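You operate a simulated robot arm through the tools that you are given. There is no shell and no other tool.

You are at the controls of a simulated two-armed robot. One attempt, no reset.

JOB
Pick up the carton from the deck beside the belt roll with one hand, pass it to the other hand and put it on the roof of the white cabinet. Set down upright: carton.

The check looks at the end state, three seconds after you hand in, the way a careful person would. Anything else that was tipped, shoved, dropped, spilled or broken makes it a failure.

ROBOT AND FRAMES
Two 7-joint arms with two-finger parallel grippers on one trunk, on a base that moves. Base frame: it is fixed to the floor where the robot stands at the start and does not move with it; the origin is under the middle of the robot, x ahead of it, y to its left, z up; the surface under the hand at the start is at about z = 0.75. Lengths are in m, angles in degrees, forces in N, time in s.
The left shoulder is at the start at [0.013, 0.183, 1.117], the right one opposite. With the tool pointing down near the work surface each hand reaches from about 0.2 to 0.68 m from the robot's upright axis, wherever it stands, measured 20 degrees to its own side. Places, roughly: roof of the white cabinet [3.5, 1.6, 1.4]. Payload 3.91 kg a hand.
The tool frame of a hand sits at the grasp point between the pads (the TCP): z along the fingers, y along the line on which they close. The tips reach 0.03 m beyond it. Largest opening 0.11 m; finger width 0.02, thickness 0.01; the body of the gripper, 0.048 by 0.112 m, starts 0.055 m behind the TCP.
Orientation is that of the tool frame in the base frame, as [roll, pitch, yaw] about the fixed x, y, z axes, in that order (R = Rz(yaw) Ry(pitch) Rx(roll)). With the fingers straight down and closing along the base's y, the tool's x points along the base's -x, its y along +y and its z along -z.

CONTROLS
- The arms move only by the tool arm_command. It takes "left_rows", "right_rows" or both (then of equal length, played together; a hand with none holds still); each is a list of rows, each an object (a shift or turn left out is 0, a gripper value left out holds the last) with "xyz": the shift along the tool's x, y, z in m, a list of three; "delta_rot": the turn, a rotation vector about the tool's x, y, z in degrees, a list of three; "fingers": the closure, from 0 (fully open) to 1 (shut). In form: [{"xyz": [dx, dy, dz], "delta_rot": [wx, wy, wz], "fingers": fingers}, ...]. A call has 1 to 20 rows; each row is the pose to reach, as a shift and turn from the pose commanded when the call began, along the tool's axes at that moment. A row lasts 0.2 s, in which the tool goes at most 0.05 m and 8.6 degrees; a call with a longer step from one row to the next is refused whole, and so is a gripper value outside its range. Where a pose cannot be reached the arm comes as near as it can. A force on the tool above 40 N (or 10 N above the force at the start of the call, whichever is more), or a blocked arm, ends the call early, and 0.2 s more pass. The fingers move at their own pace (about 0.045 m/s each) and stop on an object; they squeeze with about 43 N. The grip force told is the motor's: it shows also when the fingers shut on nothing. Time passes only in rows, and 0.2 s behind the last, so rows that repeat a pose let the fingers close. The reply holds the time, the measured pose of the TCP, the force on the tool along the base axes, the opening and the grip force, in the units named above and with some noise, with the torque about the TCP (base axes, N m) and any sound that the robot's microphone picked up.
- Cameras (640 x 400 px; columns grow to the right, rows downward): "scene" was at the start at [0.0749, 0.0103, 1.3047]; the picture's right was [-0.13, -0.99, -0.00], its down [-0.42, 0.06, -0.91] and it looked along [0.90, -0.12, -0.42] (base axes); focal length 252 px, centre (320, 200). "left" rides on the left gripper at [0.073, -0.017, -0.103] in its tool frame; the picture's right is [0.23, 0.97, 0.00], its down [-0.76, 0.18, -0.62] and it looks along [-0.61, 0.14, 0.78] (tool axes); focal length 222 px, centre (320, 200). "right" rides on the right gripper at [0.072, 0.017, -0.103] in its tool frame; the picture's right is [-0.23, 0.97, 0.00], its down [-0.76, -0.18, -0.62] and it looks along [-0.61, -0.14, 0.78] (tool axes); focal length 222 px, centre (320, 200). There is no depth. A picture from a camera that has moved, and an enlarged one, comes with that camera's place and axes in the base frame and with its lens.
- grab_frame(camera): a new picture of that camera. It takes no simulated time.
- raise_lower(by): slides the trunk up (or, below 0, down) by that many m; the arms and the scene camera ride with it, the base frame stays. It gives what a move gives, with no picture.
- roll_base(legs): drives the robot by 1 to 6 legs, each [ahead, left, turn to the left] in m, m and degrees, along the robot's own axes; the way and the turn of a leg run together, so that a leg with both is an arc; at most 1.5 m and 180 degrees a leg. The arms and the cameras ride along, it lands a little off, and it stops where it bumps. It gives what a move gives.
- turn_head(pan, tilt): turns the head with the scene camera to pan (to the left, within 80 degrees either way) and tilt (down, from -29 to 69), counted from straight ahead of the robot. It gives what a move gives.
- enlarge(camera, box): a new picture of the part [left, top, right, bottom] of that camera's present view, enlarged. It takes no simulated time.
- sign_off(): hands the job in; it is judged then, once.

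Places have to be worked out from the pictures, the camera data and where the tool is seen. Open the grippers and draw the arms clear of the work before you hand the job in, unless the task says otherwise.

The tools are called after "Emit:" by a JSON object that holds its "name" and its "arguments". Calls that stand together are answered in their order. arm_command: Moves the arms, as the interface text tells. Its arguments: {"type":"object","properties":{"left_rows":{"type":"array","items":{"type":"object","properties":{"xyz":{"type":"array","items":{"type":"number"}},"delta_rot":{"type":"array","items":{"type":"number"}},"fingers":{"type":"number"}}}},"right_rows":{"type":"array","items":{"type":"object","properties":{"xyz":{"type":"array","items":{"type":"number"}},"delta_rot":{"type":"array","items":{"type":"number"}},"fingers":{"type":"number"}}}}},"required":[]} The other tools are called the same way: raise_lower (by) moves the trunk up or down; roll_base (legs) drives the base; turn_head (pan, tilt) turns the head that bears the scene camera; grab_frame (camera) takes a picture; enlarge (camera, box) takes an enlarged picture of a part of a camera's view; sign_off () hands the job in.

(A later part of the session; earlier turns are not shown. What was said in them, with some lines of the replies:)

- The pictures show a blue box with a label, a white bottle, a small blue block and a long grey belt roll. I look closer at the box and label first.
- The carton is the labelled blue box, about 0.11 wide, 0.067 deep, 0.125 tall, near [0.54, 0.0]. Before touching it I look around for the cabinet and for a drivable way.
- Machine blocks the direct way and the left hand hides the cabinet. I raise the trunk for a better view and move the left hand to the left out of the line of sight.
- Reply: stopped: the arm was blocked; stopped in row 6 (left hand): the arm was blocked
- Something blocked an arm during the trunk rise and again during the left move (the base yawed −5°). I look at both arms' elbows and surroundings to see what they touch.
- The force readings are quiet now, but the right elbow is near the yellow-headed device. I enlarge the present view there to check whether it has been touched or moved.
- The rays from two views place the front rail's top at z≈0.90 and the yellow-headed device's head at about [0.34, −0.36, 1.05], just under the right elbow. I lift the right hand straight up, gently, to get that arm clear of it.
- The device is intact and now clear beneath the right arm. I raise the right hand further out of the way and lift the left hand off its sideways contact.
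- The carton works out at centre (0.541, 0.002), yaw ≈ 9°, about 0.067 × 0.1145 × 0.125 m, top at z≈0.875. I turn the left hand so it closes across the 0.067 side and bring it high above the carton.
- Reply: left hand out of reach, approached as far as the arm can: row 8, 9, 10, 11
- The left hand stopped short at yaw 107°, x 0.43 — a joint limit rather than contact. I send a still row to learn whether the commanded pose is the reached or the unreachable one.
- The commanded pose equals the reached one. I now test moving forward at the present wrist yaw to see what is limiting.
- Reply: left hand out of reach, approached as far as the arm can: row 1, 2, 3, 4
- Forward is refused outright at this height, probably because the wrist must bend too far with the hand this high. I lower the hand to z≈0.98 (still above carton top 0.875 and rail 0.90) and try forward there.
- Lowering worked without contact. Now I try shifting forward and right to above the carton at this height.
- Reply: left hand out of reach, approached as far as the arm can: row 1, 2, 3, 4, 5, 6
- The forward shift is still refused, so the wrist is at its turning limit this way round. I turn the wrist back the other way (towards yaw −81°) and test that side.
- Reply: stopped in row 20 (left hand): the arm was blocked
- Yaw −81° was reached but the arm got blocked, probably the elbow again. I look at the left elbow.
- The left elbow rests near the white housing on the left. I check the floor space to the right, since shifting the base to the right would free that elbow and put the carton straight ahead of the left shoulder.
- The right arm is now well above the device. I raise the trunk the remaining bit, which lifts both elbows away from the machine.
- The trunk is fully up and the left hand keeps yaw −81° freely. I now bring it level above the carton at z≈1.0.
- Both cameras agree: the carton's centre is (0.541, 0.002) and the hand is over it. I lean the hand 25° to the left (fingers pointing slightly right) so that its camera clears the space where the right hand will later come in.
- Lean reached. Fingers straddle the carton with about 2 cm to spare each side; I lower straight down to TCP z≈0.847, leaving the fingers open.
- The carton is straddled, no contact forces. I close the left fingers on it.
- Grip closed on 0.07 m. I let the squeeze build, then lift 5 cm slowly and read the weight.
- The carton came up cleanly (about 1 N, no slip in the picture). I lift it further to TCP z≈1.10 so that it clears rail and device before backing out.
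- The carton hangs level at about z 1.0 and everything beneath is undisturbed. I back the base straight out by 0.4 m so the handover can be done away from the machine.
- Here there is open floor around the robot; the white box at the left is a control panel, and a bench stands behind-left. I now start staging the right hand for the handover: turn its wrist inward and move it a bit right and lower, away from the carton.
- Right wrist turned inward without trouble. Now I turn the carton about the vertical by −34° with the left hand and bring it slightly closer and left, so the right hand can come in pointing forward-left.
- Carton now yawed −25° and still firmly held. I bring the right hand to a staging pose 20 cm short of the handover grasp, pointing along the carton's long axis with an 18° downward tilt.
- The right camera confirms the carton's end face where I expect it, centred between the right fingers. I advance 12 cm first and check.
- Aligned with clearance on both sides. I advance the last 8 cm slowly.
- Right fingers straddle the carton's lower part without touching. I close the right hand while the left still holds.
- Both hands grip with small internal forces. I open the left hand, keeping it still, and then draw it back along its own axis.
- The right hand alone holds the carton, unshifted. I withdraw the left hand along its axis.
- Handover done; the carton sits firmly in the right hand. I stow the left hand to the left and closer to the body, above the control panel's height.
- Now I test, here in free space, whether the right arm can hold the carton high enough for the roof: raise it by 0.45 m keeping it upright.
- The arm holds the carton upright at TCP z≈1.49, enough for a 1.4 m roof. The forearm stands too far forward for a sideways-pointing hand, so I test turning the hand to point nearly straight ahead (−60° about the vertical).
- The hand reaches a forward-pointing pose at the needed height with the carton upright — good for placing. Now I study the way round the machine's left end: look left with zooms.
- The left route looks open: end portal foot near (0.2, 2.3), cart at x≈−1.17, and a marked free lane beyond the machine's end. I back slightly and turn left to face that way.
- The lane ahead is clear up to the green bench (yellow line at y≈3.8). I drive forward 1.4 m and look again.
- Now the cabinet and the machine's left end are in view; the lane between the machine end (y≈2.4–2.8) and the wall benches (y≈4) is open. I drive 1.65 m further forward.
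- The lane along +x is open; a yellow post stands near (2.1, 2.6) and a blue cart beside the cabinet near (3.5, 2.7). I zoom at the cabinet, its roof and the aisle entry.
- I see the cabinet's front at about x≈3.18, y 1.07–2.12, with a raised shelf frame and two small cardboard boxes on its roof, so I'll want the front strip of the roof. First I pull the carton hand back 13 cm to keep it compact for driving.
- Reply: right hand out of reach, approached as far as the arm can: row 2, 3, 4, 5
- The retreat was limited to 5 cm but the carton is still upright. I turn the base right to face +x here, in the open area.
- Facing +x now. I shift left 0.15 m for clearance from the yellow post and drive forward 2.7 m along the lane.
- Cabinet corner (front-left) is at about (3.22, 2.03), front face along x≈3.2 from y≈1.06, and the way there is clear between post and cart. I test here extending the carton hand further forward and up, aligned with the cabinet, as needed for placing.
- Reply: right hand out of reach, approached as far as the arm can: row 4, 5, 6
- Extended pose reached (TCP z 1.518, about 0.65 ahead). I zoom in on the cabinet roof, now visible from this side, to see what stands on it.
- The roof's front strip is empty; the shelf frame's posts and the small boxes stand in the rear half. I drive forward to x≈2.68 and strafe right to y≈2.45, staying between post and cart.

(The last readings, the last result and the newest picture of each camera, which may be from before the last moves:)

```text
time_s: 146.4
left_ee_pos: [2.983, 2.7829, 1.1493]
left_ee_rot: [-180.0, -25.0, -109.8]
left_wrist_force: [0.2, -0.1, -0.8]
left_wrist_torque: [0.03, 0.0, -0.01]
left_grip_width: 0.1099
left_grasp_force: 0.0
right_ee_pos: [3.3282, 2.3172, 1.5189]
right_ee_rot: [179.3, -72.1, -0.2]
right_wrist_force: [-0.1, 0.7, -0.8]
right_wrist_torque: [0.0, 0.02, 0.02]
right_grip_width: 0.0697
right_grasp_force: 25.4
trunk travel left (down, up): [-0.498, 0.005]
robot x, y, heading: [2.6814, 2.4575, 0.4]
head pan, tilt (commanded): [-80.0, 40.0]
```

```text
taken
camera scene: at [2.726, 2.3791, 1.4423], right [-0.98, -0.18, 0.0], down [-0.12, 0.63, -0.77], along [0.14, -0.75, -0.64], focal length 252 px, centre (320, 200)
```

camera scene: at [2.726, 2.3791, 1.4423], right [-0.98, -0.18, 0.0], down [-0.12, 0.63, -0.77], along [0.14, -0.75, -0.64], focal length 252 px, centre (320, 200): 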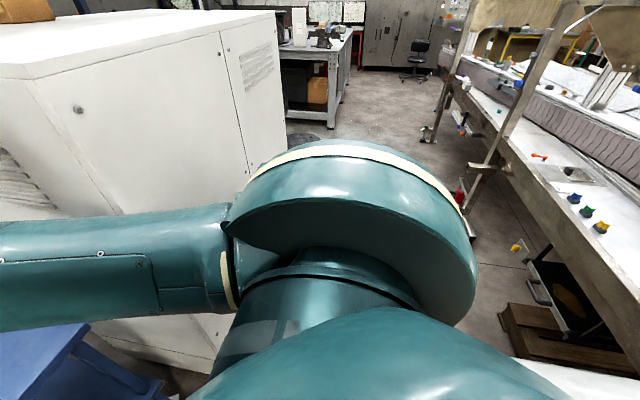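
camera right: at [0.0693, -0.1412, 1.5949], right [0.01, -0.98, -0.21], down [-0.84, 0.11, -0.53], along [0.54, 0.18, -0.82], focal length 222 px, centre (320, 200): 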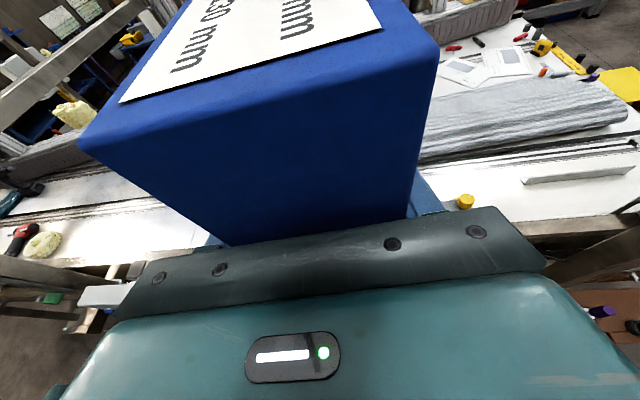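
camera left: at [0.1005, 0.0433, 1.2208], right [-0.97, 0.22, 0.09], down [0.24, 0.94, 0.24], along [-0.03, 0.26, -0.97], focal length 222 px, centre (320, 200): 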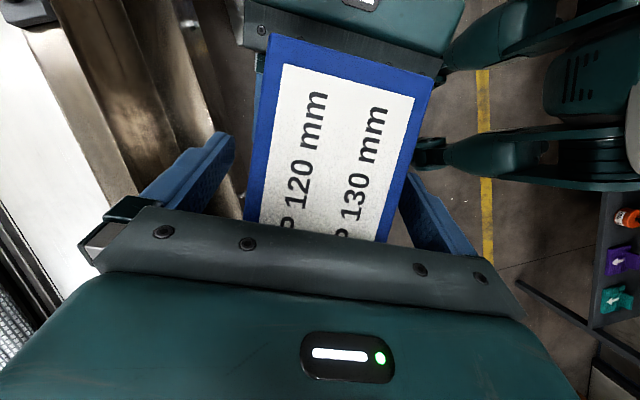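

Triangulating from two views, the roof's front-left corner is about (3.16, 2.09) at z≈1.36, and the strip x 3.16–3.5 is free. I back 6 cm and strafe right 0.5 m, which brings the carton over the front strip with about 11 cm of height to spare.

Emit:
{"name": "roll_base", "arguments": {"legs": [[-0.06, 0, 0], [0, -0.3, 0], [0, -0.2, 0]]}}

Emit:
{"name": "turn_head", "arguments": {"pan": -10, "tilt": 15}}

Emit:
{"name": "grab_frame", "arguments": {"camera": "scene"}}

Emit:
{"name": "turn_head", "arguments": {"pan": -45, "tilt": 20}}

Emit:
{"name": "grab_frame", "arguments": {"camera": "scene"}}

Emit:
{"name": "grab_frame", "arguments": {"camera": "right"}}

```text
time_s: 152.2
left_ee_pos: [2.9257, 2.2807, 1.1506]
left_ee_rot: [-179.9, -24.9, -109.9]
left_wrist_force: [-0.4, 0.3, 0.3]
left_wrist_torque: [0.03, -0.03, -0.01]
left_grip_width: 0.11
left_grasp_force: 0.0
right_ee_pos: [3.2698, 1.8145, 1.5183]
right_ee_rot: [179.3, -72.1, -0.2]
right_wrist_force: [-0.3, 1.6, -1.2]
right_wrist_torque: [-0.02, 0.01, 0.03]
right_grip_width: 0.0697
right_grasp_force: 25.0
trunk travel left (down, up): [-0.498, 0.005]
robot x, y, heading: [2.6235, 1.9593, 0.4]
head pan, tilt (commanded): [-80.0, 40.0]
```

```text
time_s: 153.6
left_ee_pos: [2.9248, 2.2811, 1.1494]
left_ee_rot: [-180.0, -24.9, -109.9]
left_wrist_force: [-1.1, 0.4, -0.1]
left_wrist_torque: [-0.01, 0.0, 0.0]
left_grip_width: 0.11
left_grasp_force: 0.1
right_ee_pos: [3.2703, 1.8152, 1.518]
right_ee_rot: [179.3, -72.1, -0.3]
right_wrist_force: [-0.4, -0.5, -0.3]
right_wrist_torque: [0.02, 0.02, -0.01]
right_grip_width: 0.0694
right_grasp_force: 24.8
trunk travel left (down, up): [-0.498, 0.005]
robot x, y, heading: [2.6224, 1.9567, 0.3]
head pan, tilt (commanded): [-10.0, 15.0]
```

```text
taken
camera scene: at [2.7452, 1.9457, 1.4818], right [-0.17, -0.99, 0.0], down [-0.26, 0.04, -0.97], along [0.95, -0.16, -0.26], focal length 252 px, centre (320, 200)
```

scene: 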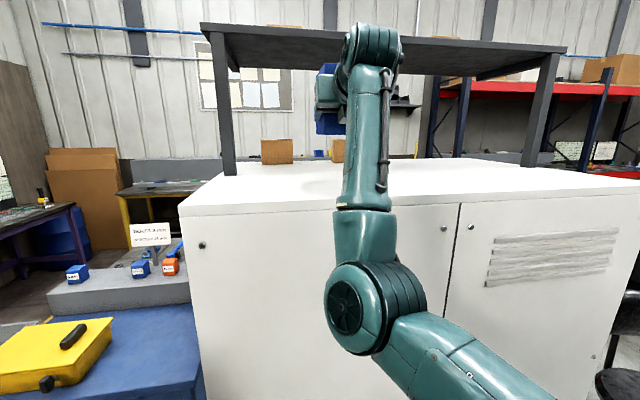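

```text
time_s: 154.6
left_ee_pos: [2.9268, 2.2807, 1.1507]
left_ee_rot: [-179.9, -24.9, -109.9]
left_wrist_force: [0.0, 0.4, 0.1]
left_wrist_torque: [-0.02, 0.01, 0.04]
left_grip_width: 0.1102
left_grasp_force: 0.0
right_ee_pos: [3.2696, 1.8139, 1.5181]
right_ee_rot: [179.4, -72.1, -0.3]
right_wrist_force: [-0.3, 0.2, -0.6]
right_wrist_torque: [0.01, 0.0, 0.02]
right_grip_width: 0.0697
right_grasp_force: 25.1
trunk travel left (down, up): [-0.498, 0.005]
robot x, y, heading: [2.6203, 1.9572, 0.6]
head pan, tilt (commanded): [-45.0, 20.0]
```

```text
taken
camera scene: at [2.7194, 1.8961, 1.4737], right [-0.7, -0.71, 0.0], down [-0.24, 0.24, -0.94], along [0.67, -0.66, -0.34], focal length 252 px, centre (320, 200)
```

scene: 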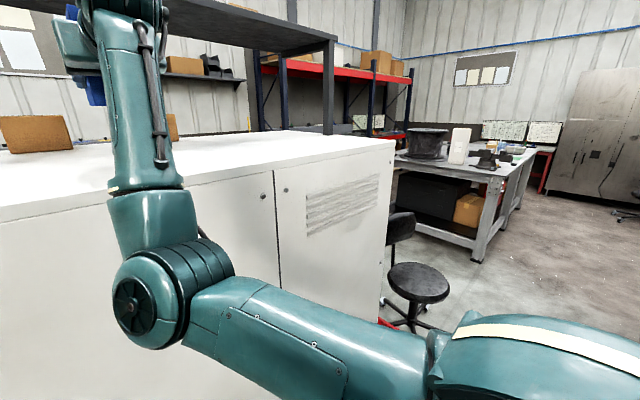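

```text
taken
camera right: at [3.194, 1.7998, 1.619], right [-0.09, -0.97, -0.21], down [-0.82, 0.19, -0.53], along [0.56, 0.13, -0.82], focal length 222 px, centre (320, 200)
```

right: 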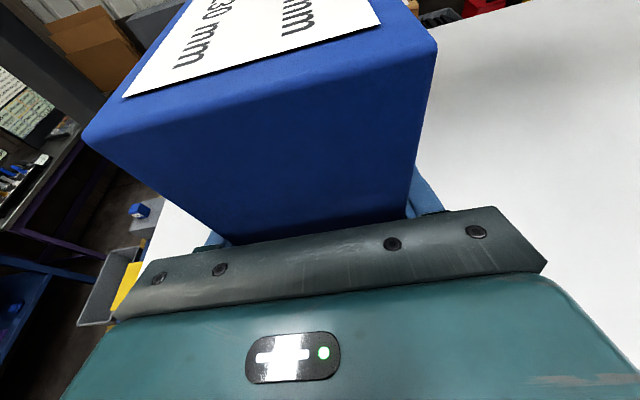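

The carton hangs over the free front strip at about (3.29, 1.81), with the forearm still in front of the cabinet. I lower it to about 3 cm above the estimated roof height.

Emit:
{"name": "arm_command", "arguments": {"right_rows": [{"xyz": [-0.0197, 0, 0.0064], "fingers": 1}, {"xyz": [-0.0394, 0, 0.0128], "fingers": 1}, {"xyz": [-0.0592, 0, 0.0192], "fingers": 1}, {"xyz": [-0.0789, 0, 0.0256], "fingers": 1}, {"xyz": [-0.0789, 0, 0.0256], "fingers": 1}]}}

Emit:
{"name": "turn_head", "arguments": {"pan": -15, "tilt": 15}}

Emit:
{"name": "grab_frame", "arguments": {"camera": "scene"}}

Emit:
{"name": "grab_frame", "arguments": {"camera": "right"}}

```text
time_s: 155.8
left_ee_pos: [2.926, 2.2811, 1.1501]
left_ee_rot: [-179.9, -24.9, -109.8]
left_wrist_force: [0.6, 0.5, 1.1]
left_wrist_torque: [-0.01, -0.01, 0.01]
left_grip_width: 0.1102
left_grasp_force: 0.0
right_ee_pos: [3.2701, 1.8145, 1.4352]
right_ee_rot: [179.2, -72.2, -0.3]
right_wrist_force: [0.0, 0.2, -1.5]
right_wrist_torque: [0.0, 0.0, -0.01]
right_grip_width: 0.0696
right_grasp_force: 24.4
trunk travel left (down, up): [-0.498, 0.005]
robot x, y, heading: [2.6216, 1.956, 0.3]
head pan, tilt (commanded): [-45.0, 20.0]
```

```text
time_s: 156.8
left_ee_pos: [2.926, 2.2808, 1.15]
left_ee_rot: [-179.9, -24.9, -109.9]
left_wrist_force: [0.3, 0.2, -0.1]
left_wrist_torque: [0.02, 0.01, 0.02]
left_grip_width: 0.1103
left_grasp_force: 0.0
right_ee_pos: [3.2707, 1.815, 1.4361]
right_ee_rot: [179.3, -72.1, -0.3]
right_wrist_force: [0.2, 0.4, -1.1]
right_wrist_torque: [0.04, 0.04, 0.0]
right_grip_width: 0.0695
right_grasp_force: 24.7
trunk travel left (down, up): [-0.498, 0.005]
robot x, y, heading: [2.6236, 1.9569, 0.3]
head pan, tilt (commanded): [-15.0, 15.0]
```

```text
taken
camera scene: at [2.7435, 1.9377, 1.4818], right [-0.26, -0.97, 0.0], down [-0.25, 0.07, -0.97], along [0.93, -0.25, -0.26], focal length 252 px, centre (320, 200)
```

scene: 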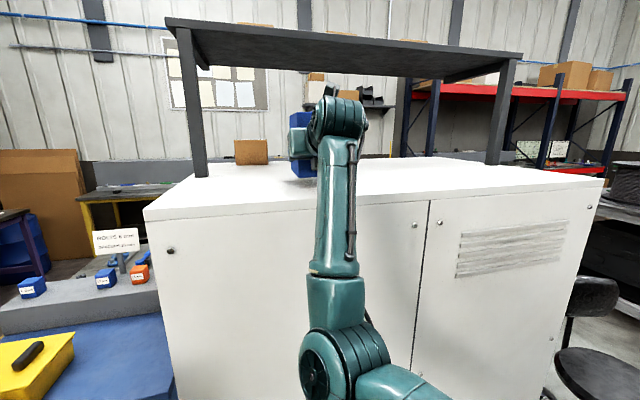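

```text
taken
camera right: at [3.1934, 1.7996, 1.5361], right [-0.09, -0.97, -0.21], down [-0.82, 0.19, -0.53], along [0.56, 0.13, -0.82], focal length 222 px, centre (320, 200)
```

right: 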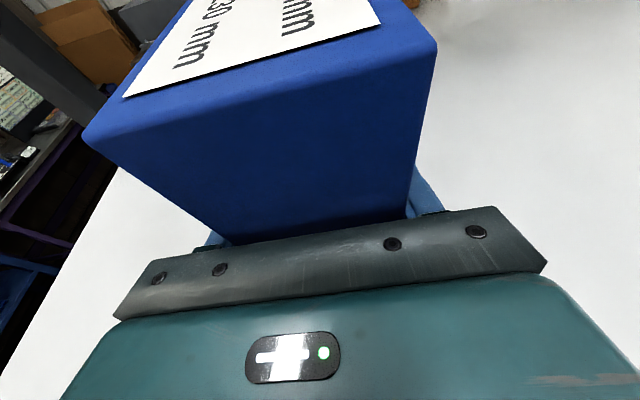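

All clear so far; the gap to the roof looks like a few centimetres. I lower 2 cm slowly and watch the vertical force.

Emit:
{"name": "arm_command", "arguments": {"right_rows": [{"xyz": [-0.0048, 0, 0.0015], "fingers": 1}, {"xyz": [-0.0095, 0, 0.0031], "fingers": 1}, {"xyz": [-0.0143, 0, 0.0046], "fingers": 1}, {"xyz": [-0.019, 0, 0.0062], "fingers": 1}]}}

Emit:
{"name": "enlarge", "arguments": {"camera": "scene", "box": [240, 80, 400, 220]}}

Emit:
{"name": "grab_frame", "arguments": {"camera": "right"}}

```text
time_s: 157.8
left_ee_pos: [2.9256, 2.2804, 1.1493]
left_ee_rot: [-179.9, -25.0, -109.9]
left_wrist_force: [0.9, -1.0, -0.1]
left_wrist_torque: [0.0, 0.0, 0.03]
left_grip_width: 0.1102
left_grasp_force: 0.1
right_ee_pos: [3.2699, 1.8152, 1.4133]
right_ee_rot: [179.1, -72.1, -0.2]
right_wrist_force: [-0.3, -1.0, -0.3]
right_wrist_torque: [-0.03, 0.02, 0.0]
right_grip_width: 0.0694
right_grasp_force: 25.3
trunk travel left (down, up): [-0.498, 0.005]
robot x, y, heading: [2.6229, 1.9566, 0.1]
head pan, tilt (commanded): [-15.0, 15.0]
```

```text
2.86 times, centred on (320, 150) of scene
camera zoom: at [2.7435, 1.9378, 1.4818], right [-0.25, -0.97, 0.0], down [-0.25, 0.07, -0.97], along [0.93, -0.25, -0.26], focal length 719 px, centre (320, 343)
```

zoom: 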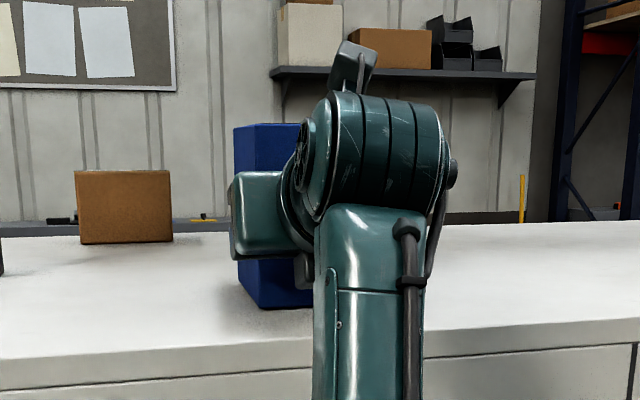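

```text
taken
camera right: at [3.1938, 1.7999, 1.5158], right [-0.09, -0.97, -0.21], down [-0.82, 0.19, -0.53], along [0.56, 0.13, -0.82], focal length 222 px, centre (320, 200)
```

right: 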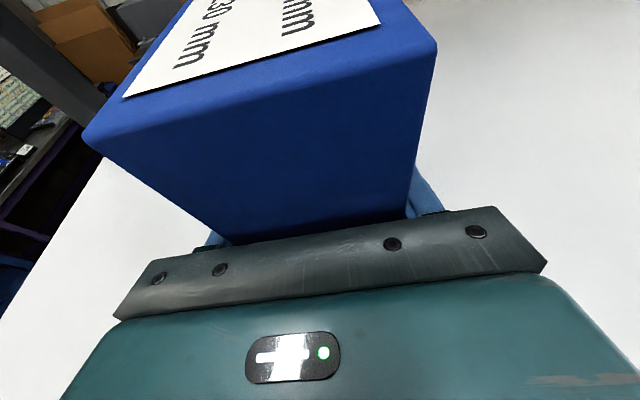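

The carton's lower edge is now about 1 cm above the roof in the zoom. I lower in 3 mm steps, watching for contact.

Emit:
{"name": "arm_command", "arguments": {"right_rows": [{"xyz": [-0.0029, 0, 0.0009], "fingers": 1}, {"xyz": [-0.0057, 0, 0.0019], "fingers": 1}, {"xyz": [-0.0057, 0, 0.0019], "fingers": 1}]}}

Emit:
{"name": "enlarge", "arguments": {"camera": "scene", "box": [270, 130, 350, 180]}}

```text
time_s: 158.6
left_ee_pos: [2.9263, 2.2808, 1.1499]
left_ee_rot: [-180.0, -24.9, -109.9]
left_wrist_force: [0.1, -0.3, 0.7]
left_wrist_torque: [0.0, 0.0, 0.0]
left_grip_width: 0.1096
left_grasp_force: 0.1
right_ee_pos: [3.2686, 1.8151, 1.4119]
right_ee_rot: [179.1, -72.6, -0.3]
right_wrist_force: [7.0, -0.9, 19.8]
right_wrist_torque: [0.19, 0.47, -0.01]
right_grip_width: 0.0701
right_grasp_force: 25.4
trunk travel left (down, up): [-0.498, 0.005]
robot x, y, heading: [2.6243, 1.9541, 0.3]
head pan, tilt (commanded): [-15.0, 15.0]
```

```text
8.00 times, centred on (310, 155) of scene
camera zoom: at [2.7426, 1.938, 1.4822], right [-0.25, -0.97, 0.0], down [-0.25, 0.07, -0.97], along [0.93, -0.25, -0.26], focal length 2013 px, centre (400, 560)
```

zoom: 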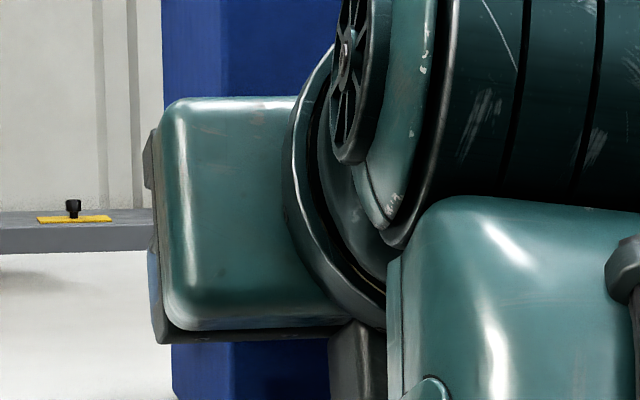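

Contact: +20 N upward with the carton's bottom on the roof (z≈1.37). I ease the commanded height up 4–5 mm to take the preload off before letting go.

Emit:
{"name": "arm_command", "arguments": {"right_rows": [{"xyz": [0.0021, 0, -0.0007], "fingers": 1}, {"xyz": [0.0041, 0, -0.0013], "fingers": 1}, {"xyz": [0.0041, 0, -0.0013], "fingers": 1}]}}

Emit:
{"name": "grab_frame", "arguments": {"camera": "right"}}

Emit:
{"name": "enlarge", "arguments": {"camera": "scene", "box": [240, 80, 400, 220]}}

```text
time_s: 159.4
left_ee_pos: [2.9247, 2.2813, 1.1503]
left_ee_rot: [-179.9, -24.9, -110.0]
left_wrist_force: [-0.4, -0.8, 0.3]
left_wrist_torque: [-0.03, 0.02, -0.03]
left_grip_width: 0.1101
left_grasp_force: 0.0
right_ee_pos: [3.2706, 1.8147, 1.4125]
right_ee_rot: [179.3, -72.0, -0.1]
right_wrist_force: [-1.3, 0.6, 3.0]
right_wrist_torque: [0.18, -0.24, 0.1]
right_grip_width: 0.0698
right_grasp_force: 24.7
trunk travel left (down, up): [-0.498, 0.005]
robot x, y, heading: [2.6256, 1.9601, 0.0]
head pan, tilt (commanded): [-15.0, 15.0]
```

```text
taken
camera right: at [3.1937, 1.7996, 1.5136], right [-0.09, -0.97, -0.21], down [-0.83, 0.19, -0.53], along [0.56, 0.13, -0.82], focal length 222 px, centre (320, 200)
```

right: 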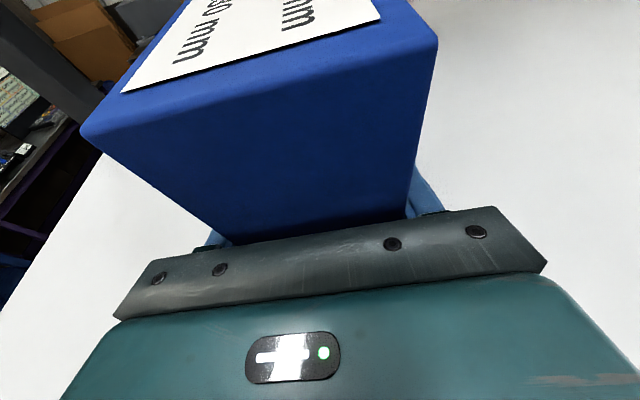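

```text
2.86 times, centred on (320, 150) of scene
camera zoom: at [2.7425, 1.938, 1.4818], right [-0.25, -0.97, 0.0], down [-0.25, 0.07, -0.97], along [0.93, -0.25, -0.26], focal length 719 px, centre (320, 343)
```

zoom: 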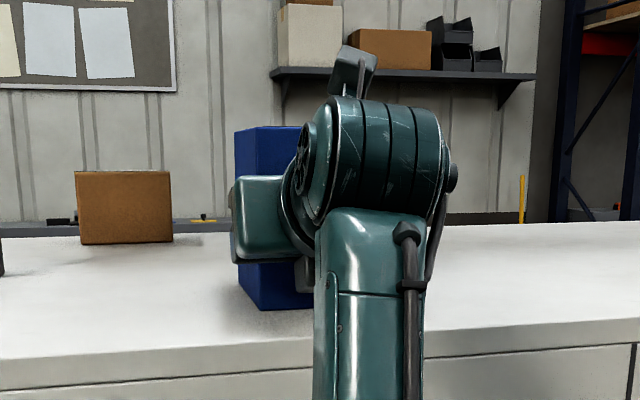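

The carton now rests on the roof (upward force 3 N, no tilt visible). I open the right fingers while holding still.

Emit:
{"name": "arm_command", "arguments": {"right_rows": [{"fingers": 0.8}, {"fingers": 0.5}, {"fingers": 0.2}, {"fingers": 0}, {"fingers": 0}, {"fingers": 0}]}}

Emit:
{"name": "grab_frame", "arguments": {"camera": "right"}}

Emit:
{"name": "enlarge", "arguments": {"camera": "scene", "box": [240, 80, 400, 220]}}

```text
time_s: 160.8
left_ee_pos: [2.9268, 2.2818, 1.1499]
left_ee_rot: [-179.9, -24.9, -109.9]
left_wrist_force: [-0.8, -0.2, 0.8]
left_wrist_torque: [-0.04, 0.01, -0.02]
left_grip_width: 0.1101
left_grasp_force: 0.1
right_ee_pos: [3.2709, 1.8142, 1.4131]
right_ee_rot: [179.3, -72.1, -0.4]
right_wrist_force: [0.6, -0.2, -0.1]
right_wrist_torque: [-0.03, -0.02, -0.03]
right_grip_width: 0.1101
right_grasp_force: 0.1
trunk travel left (down, up): [-0.498, 0.005]
robot x, y, heading: [2.6245, 1.9564, 0.1]
head pan, tilt (commanded): [-15.0, 15.0]
```

```text
taken
camera right: at [3.1939, 1.7992, 1.5145], right [-0.09, -0.97, -0.21], down [-0.82, 0.19, -0.53], along [0.56, 0.13, -0.82], focal length 222 px, centre (320, 200)
```

right: 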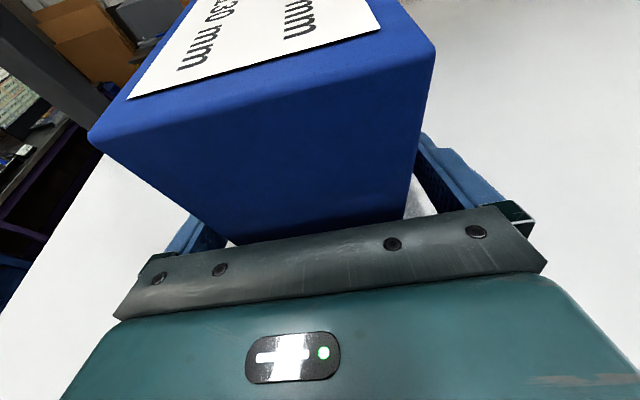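

```text
2.86 times, centred on (320, 150) of scene
camera zoom: at [2.7434, 1.9378, 1.4818], right [-0.25, -0.97, 0.0], down [-0.25, 0.07, -0.97], along [0.93, -0.25, -0.26], focal length 719 px, centre (320, 343)
```

zoom: 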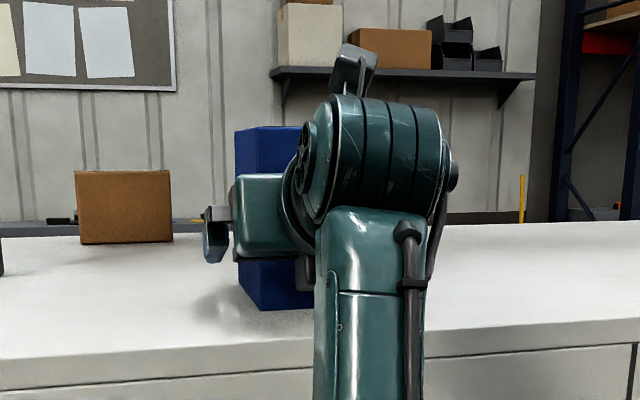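

Released; the carton stands unmoved between the open fingers. I withdraw the hand straight back along its own axis, 4 cm first.

Emit:
{"name": "arm_command", "arguments": {"right_rows": [{"xyz": [0, 0, -0.02], "fingers": 0}, {"xyz": [0, 0, -0.04], "fingers": 0}, {"xyz": [0, 0, -0.04], "fingers": 0}]}}

Emit:
{"name": "grab_frame", "arguments": {"camera": "right"}}

```text
time_s: 161.6
left_ee_pos: [2.9257, 2.2806, 1.1507]
left_ee_rot: [-180.0, -24.9, -109.9]
left_wrist_force: [-0.1, 0.3, -0.6]
left_wrist_torque: [0.01, -0.02, 0.01]
left_grip_width: 0.1099
left_grasp_force: 0.0
right_ee_pos: [3.2312, 1.8158, 1.4265]
right_ee_rot: [179.3, -72.1, -0.2]
right_wrist_force: [-0.2, -0.3, 0.2]
right_wrist_torque: [-0.01, 0.01, 0.02]
right_grip_width: 0.1099
right_grasp_force: 0.0
trunk travel left (down, up): [-0.498, 0.005]
robot x, y, heading: [2.6215, 1.9571, 0.6]
head pan, tilt (commanded): [-15.0, 15.0]
```

```text
taken
camera right: at [3.1555, 1.7999, 1.5266], right [-0.09, -0.97, -0.21], down [-0.82, 0.19, -0.53], along [0.56, 0.13, -0.82], focal length 222 px, centre (320, 200)
```

right: 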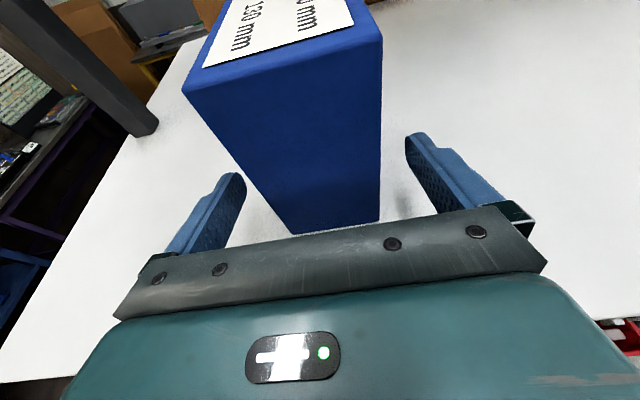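

Clean withdrawal; the carton stays put. I go back another 5 cm so the fingertips leave the carton entirely.

Emit:
{"name": "arm_command", "arguments": {"right_rows": [{"xyz": [0, 0, -0.02], "fingers": 0}, {"xyz": [0, 0, -0.04], "fingers": 0}, {"xyz": [0, 0, -0.05], "fingers": 0}, {"xyz": [0, 0, -0.05], "fingers": 0}]}}

Emit:
{"name": "grab_frame", "arguments": {"camera": "right"}}

Emit:
{"name": "grab_frame", "arguments": {"camera": "scene"}}

```text
time_s: 162.6
left_ee_pos: [2.9266, 2.282, 1.1508]
left_ee_rot: [-179.9, -24.8, -109.9]
left_wrist_force: [0.4, 0.7, -0.1]
left_wrist_torque: [-0.01, -0.02, 0.01]
left_grip_width: 0.1102
left_grasp_force: 0.1
right_ee_pos: [3.1847, 1.8162, 1.4414]
right_ee_rot: [179.2, -72.1, -0.3]
right_wrist_force: [0.0, -0.3, 0.1]
right_wrist_torque: [-0.06, 0.02, 0.0]
right_grip_width: 0.1101
right_grasp_force: 0.0
trunk travel left (down, up): [-0.498, 0.005]
robot x, y, heading: [2.6217, 1.9571, 0.3]
head pan, tilt (commanded): [-15.0, 15.0]
```

```text
taken
camera right: at [3.1079, 1.801, 1.5424], right [-0.09, -0.97, -0.21], down [-0.82, 0.19, -0.53], along [0.56, 0.13, -0.82], focal length 222 px, centre (320, 200)
```

right: 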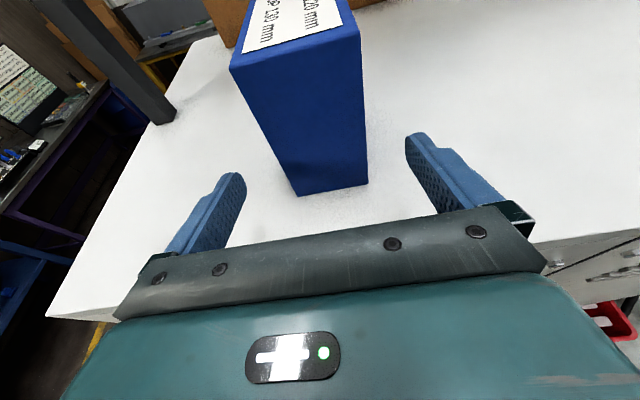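

```text
taken
camera scene: at [2.7434, 1.9378, 1.4818], right [-0.25, -0.97, 0.0], down [-0.25, 0.07, -0.97], along [0.93, -0.25, -0.26], focal length 252 px, centre (320, 200)
```

scene: 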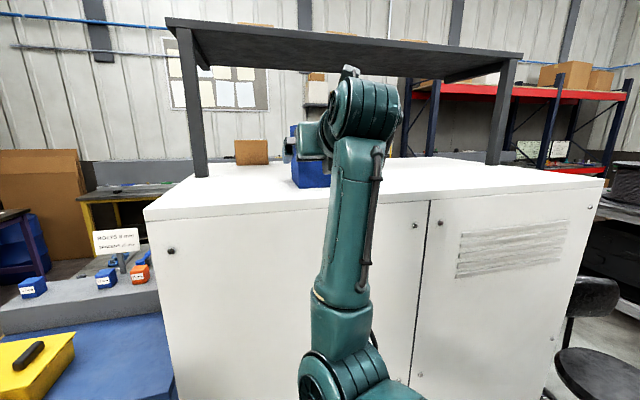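

The carton stands upright on the roof and the fingers are clear of it. I back the base away by 0.2 m to draw the arms off the cabinet.

Emit:
{"name": "roll_base", "arguments": {"legs": [[-0.2, 0, 0]]}}

Emit:
{"name": "turn_head", "arguments": {"pan": -8, "tilt": 12}}

Emit:
{"name": "grab_frame", "arguments": {"camera": "scene"}}

Emit:
{"name": "grab_frame", "arguments": {"camera": "right"}}

```text
time_s: 164.2
left_ee_pos: [2.7275, 2.2795, 1.1509]
left_ee_rot: [-179.8, -25.0, -110.1]
left_wrist_force: [-0.2, 0.4, -0.3]
left_wrist_torque: [0.0, -0.03, 0.01]
left_grip_width: 0.11
left_grasp_force: 0.1
right_ee_pos: [2.9856, 1.8135, 1.4423]
right_ee_rot: [179.3, -72.1, -0.4]
right_wrist_force: [-1.0, 0.4, -0.9]
right_wrist_torque: [0.0, 0.02, 0.0]
right_grip_width: 0.11
right_grasp_force: 0.1
trunk travel left (down, up): [-0.498, 0.005]
robot x, y, heading: [2.4264, 1.9593, -0.0]
head pan, tilt (commanded): [-15.0, 15.0]
```

```text
time_s: 164.8
left_ee_pos: [2.7282, 2.2798, 1.1503]
left_ee_rot: [-179.9, -24.9, -110.0]
left_wrist_force: [0.5, -0.4, -1.4]
left_wrist_torque: [0.0, 0.02, 0.03]
left_grip_width: 0.1101
left_grasp_force: 0.0
right_ee_pos: [2.9863, 1.8144, 1.4414]
right_ee_rot: [179.2, -72.0, -0.4]
right_wrist_force: [-0.6, 0.2, -0.8]
right_wrist_torque: [0.02, 0.0, -0.03]
right_grip_width: 0.1102
right_grasp_force: 0.0
trunk travel left (down, up): [-0.498, 0.005]
robot x, y, heading: [2.4273, 1.9603, 0.1]
head pan, tilt (commanded): [-8.0, 12.0]
```

```text
taken
camera scene: at [2.5474, 1.948, 1.4867], right [-0.14, -0.99, 0.0], down [-0.21, 0.03, -0.98], along [0.97, -0.13, -0.21], focal length 252 px, centre (320, 200)
```

scene: 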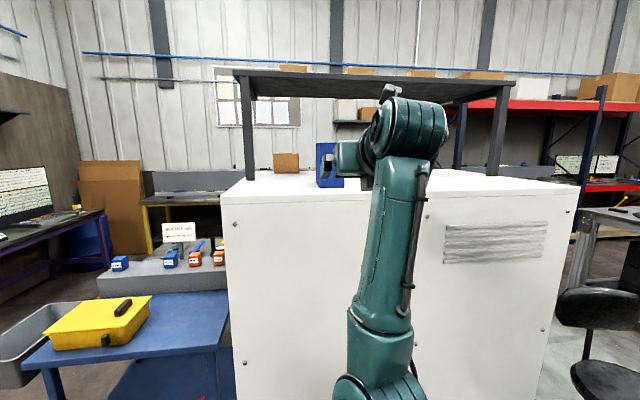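

```text
taken
camera right: at [2.9098, 1.7991, 1.5421], right [-0.09, -0.97, -0.21], down [-0.82, 0.19, -0.53], along [0.56, 0.13, -0.82], focal length 222 px, centre (320, 200)
```

right: 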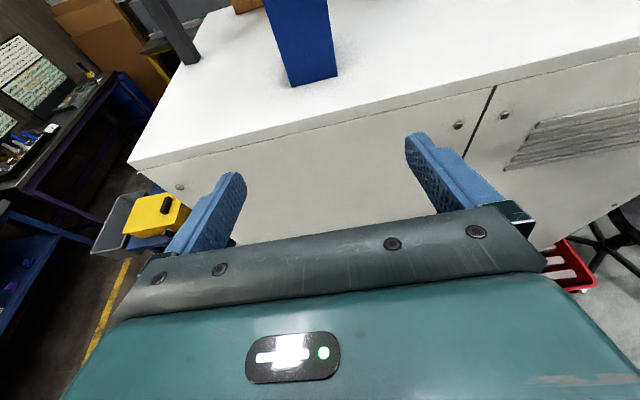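

The carton stands about 7 cm in from the front edge. I lower the empty right hand in front of the cabinet so the head camera gets an unobstructed look at the carton.

Emit:
{"name": "arm_command", "arguments": {"right_rows": [{"xyz": [-0.0297, 0, 0.0097]}, {"xyz": [-0.0594, 0, 0.0193]}, {"xyz": [-0.0892, 0, 0.029]}, {"xyz": [-0.1189, 0, 0.0386]}, {"xyz": [-0.1486, 0, 0.0483]}, {"xyz": [-0.1784, 0, 0.058]}, {"xyz": [-0.2081, 0, 0.0676]}, {"xyz": [-0.2378, 0, 0.0773]}]}}

Emit:
{"name": "grab_frame", "arguments": {"camera": "scene"}}

Emit:
{"name": "enlarge", "arguments": {"camera": "scene", "box": [230, 110, 430, 235]}}

```text
time_s: 166.8
left_ee_pos: [2.7291, 2.2791, 1.1504]
left_ee_rot: [180.0, -24.9, -110.0]
left_wrist_force: [-0.4, 0.4, 1.1]
left_wrist_torque: [-0.02, 0.01, 0.01]
left_grip_width: 0.1101
left_grasp_force: 0.1
right_ee_pos: [2.9932, 1.8023, 1.2283]
right_ee_rot: [174.0, -76.5, 3.6]
right_wrist_force: [-0.2, 0.0, 0.3]
right_wrist_torque: [-0.03, -0.01, 0.01]
right_grip_width: 0.11
right_grasp_force: 0.1
trunk travel left (down, up): [-0.498, 0.005]
robot x, y, heading: [2.4266, 1.9566, 0.2]
head pan, tilt (commanded): [-8.0, 12.0]
stopped in row 8 (right hand): the arm was blocked; the commanded pose is now the measured one
```

```text
taken
camera scene: at [2.5473, 1.9479, 1.4867], right [-0.14, -0.99, 0.0], down [-0.21, 0.03, -0.98], along [0.97, -0.13, -0.21], focal length 252 px, centre (320, 200)
```

scene: 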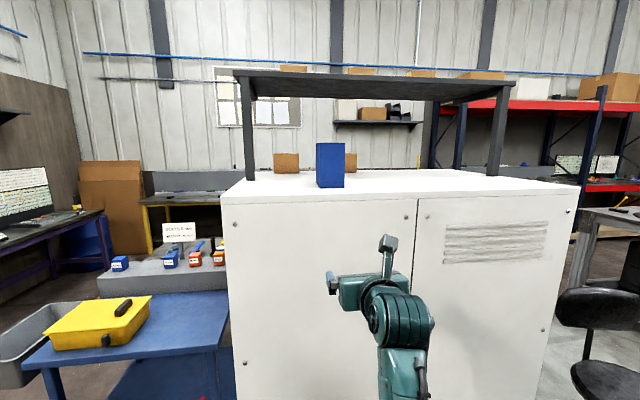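

```text
3.20 times, centred on (330, 172) of scene
camera zoom: at [2.5473, 1.9479, 1.4867], right [-0.14, -0.99, 0.0], down [-0.21, 0.03, -0.98], along [0.97, -0.13, -0.21], focal length 805 px, centre (288, 288)
```

zoom: 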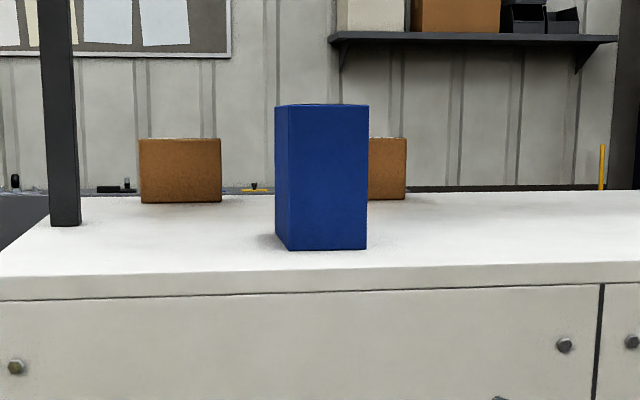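

The carton stands upright and square on the roof, other items there untouched. The empty right arm met some block while lowering; I raise it 6 cm again and look at its elbow side.

Emit:
{"name": "arm_command", "arguments": {"right_rows": [{"xyz": [0.0194, 0, -0.0047]}, {"xyz": [0.0389, 0, -0.0093]}, {"xyz": [0.0583, 0, -0.014]}]}}

Emit:
{"name": "turn_head", "arguments": {"pan": -50, "tilt": 35}}

Emit:
{"name": "grab_frame", "arguments": {"camera": "scene"}}

Emit:
{"name": "turn_head", "arguments": {"pan": 20, "tilt": 35}}

Emit:
{"name": "grab_frame", "arguments": {"camera": "scene"}}

```text
time_s: 167.6
left_ee_pos: [2.7276, 2.2803, 1.1498]
left_ee_rot: [-179.9, -24.9, -110.0]
left_wrist_force: [-0.4, 0.8, 0.3]
left_wrist_torque: [-0.01, 0.0, 0.02]
left_grip_width: 0.1102
left_grasp_force: 0.0
right_ee_pos: [2.9926, 1.8021, 1.2856]
right_ee_rot: [172.5, -76.1, 4.8]
right_wrist_force: [-0.7, 0.3, 0.1]
right_wrist_torque: [-0.02, -0.01, 0.0]
right_grip_width: 0.11
right_grasp_force: 0.0
trunk travel left (down, up): [-0.498, 0.005]
robot x, y, heading: [2.4243, 1.9583, -0.0]
head pan, tilt (commanded): [-8.0, 12.0]
```

```text
time_s: 168.7
left_ee_pos: [2.7293, 2.2802, 1.1496]
left_ee_rot: [-179.8, -24.9, -110.0]
left_wrist_force: [-0.4, 0.5, 0.0]
left_wrist_torque: [-0.03, -0.03, 0.01]
left_grip_width: 0.1101
left_grasp_force: 0.0
right_ee_pos: [2.9933, 1.8002, 1.2873]
right_ee_rot: [172.8, -76.4, 4.4]
right_wrist_force: [0.1, -0.3, 0.2]
right_wrist_torque: [-0.01, 0.0, -0.03]
right_grip_width: 0.1098
right_grasp_force: 0.1
trunk travel left (down, up): [-0.498, 0.005]
robot x, y, heading: [2.4247, 1.9569, 0.2]
head pan, tilt (commanded): [-50.0, 35.0]
```

```text
taken
camera scene: at [2.5117, 1.8935, 1.4498], right [-0.76, -0.65, 0.0], down [-0.37, 0.44, -0.82], along [0.53, -0.63, -0.57], focal length 252 px, centre (320, 200)
```

scene: 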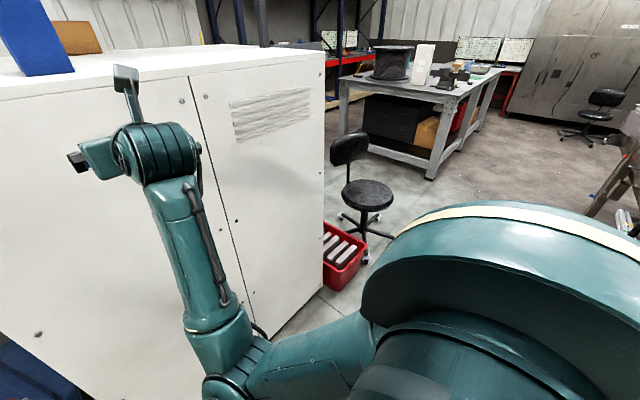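

```text
time_s: 170.1
left_ee_pos: [2.7285, 2.2796, 1.1509]
left_ee_rot: [-179.9, -24.9, -110.0]
left_wrist_force: [-0.3, -0.1, -1.3]
left_wrist_torque: [-0.02, -0.01, -0.01]
left_grip_width: 0.1104
left_grasp_force: 0.0
right_ee_pos: [2.9943, 1.8007, 1.288]
right_ee_rot: [172.8, -76.5, 4.5]
right_wrist_force: [0.4, 0.0, -0.8]
right_wrist_torque: [0.04, 0.03, 0.01]
right_grip_width: 0.1099
right_grasp_force: 0.2
trunk travel left (down, up): [-0.498, 0.005]
robot x, y, heading: [2.4265, 1.9575, -0.1]
head pan, tilt (commanded): [20.0, 35.0]
```

```text
taken
camera scene: at [2.5376, 1.991, 1.4498], right [0.34, -0.94, 0.0], down [-0.54, -0.2, -0.82], along [0.77, 0.28, -0.57], focal length 252 px, centre (320, 200)
```

scene: 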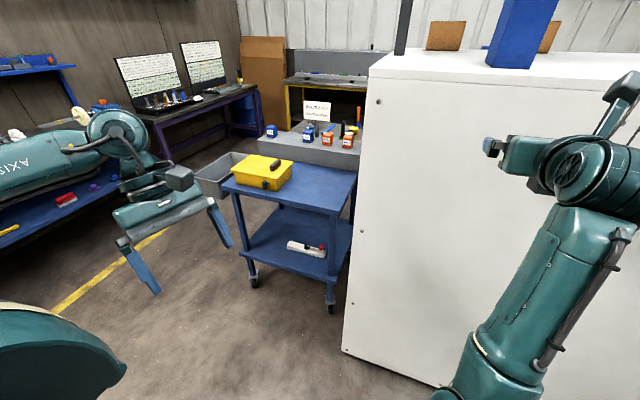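

No contact with anything around: the arm had only met the robot's own body, and cart, chair, bin and small boxes stand as before. The carton is upright on the roof, both grippers are open and both arms are clear, so I hand in.

Emit:
{"name": "sign_off", "arguments": {}}

```text
The job is handed in.
```

The carton is standing upright on the roof of the white cabinet, and I have handed the job in. The left hand picked it up from the deck and passed it to the right. The right hand set it down about 7 cm in from the front edge, near the left end, clear of the shelf frame and the small boxes on the roof.

Both grippers are open and the arms are clear of the cabinet. In the last pictures the carton stands level, and the items on the roof, the cart and the chair look undisturbed.

- **Early contact:** At the start, one or both elbows probably touched the machine. The trunk rise stopped early with an arm blocked. Later the left elbow seemed to push against the control panel beside the deck, and the base turned about 5°. The yellow-headed device beside the right arm looked unmoved afterwards. I only checked the panel roughly, and it was in about the same place.
- **Late block:** The right arm was blocked once more while I lowered it, empty, in front of the cabinet. Nothing around it had been touched, so I took that as the arm meeting the robot's own body.
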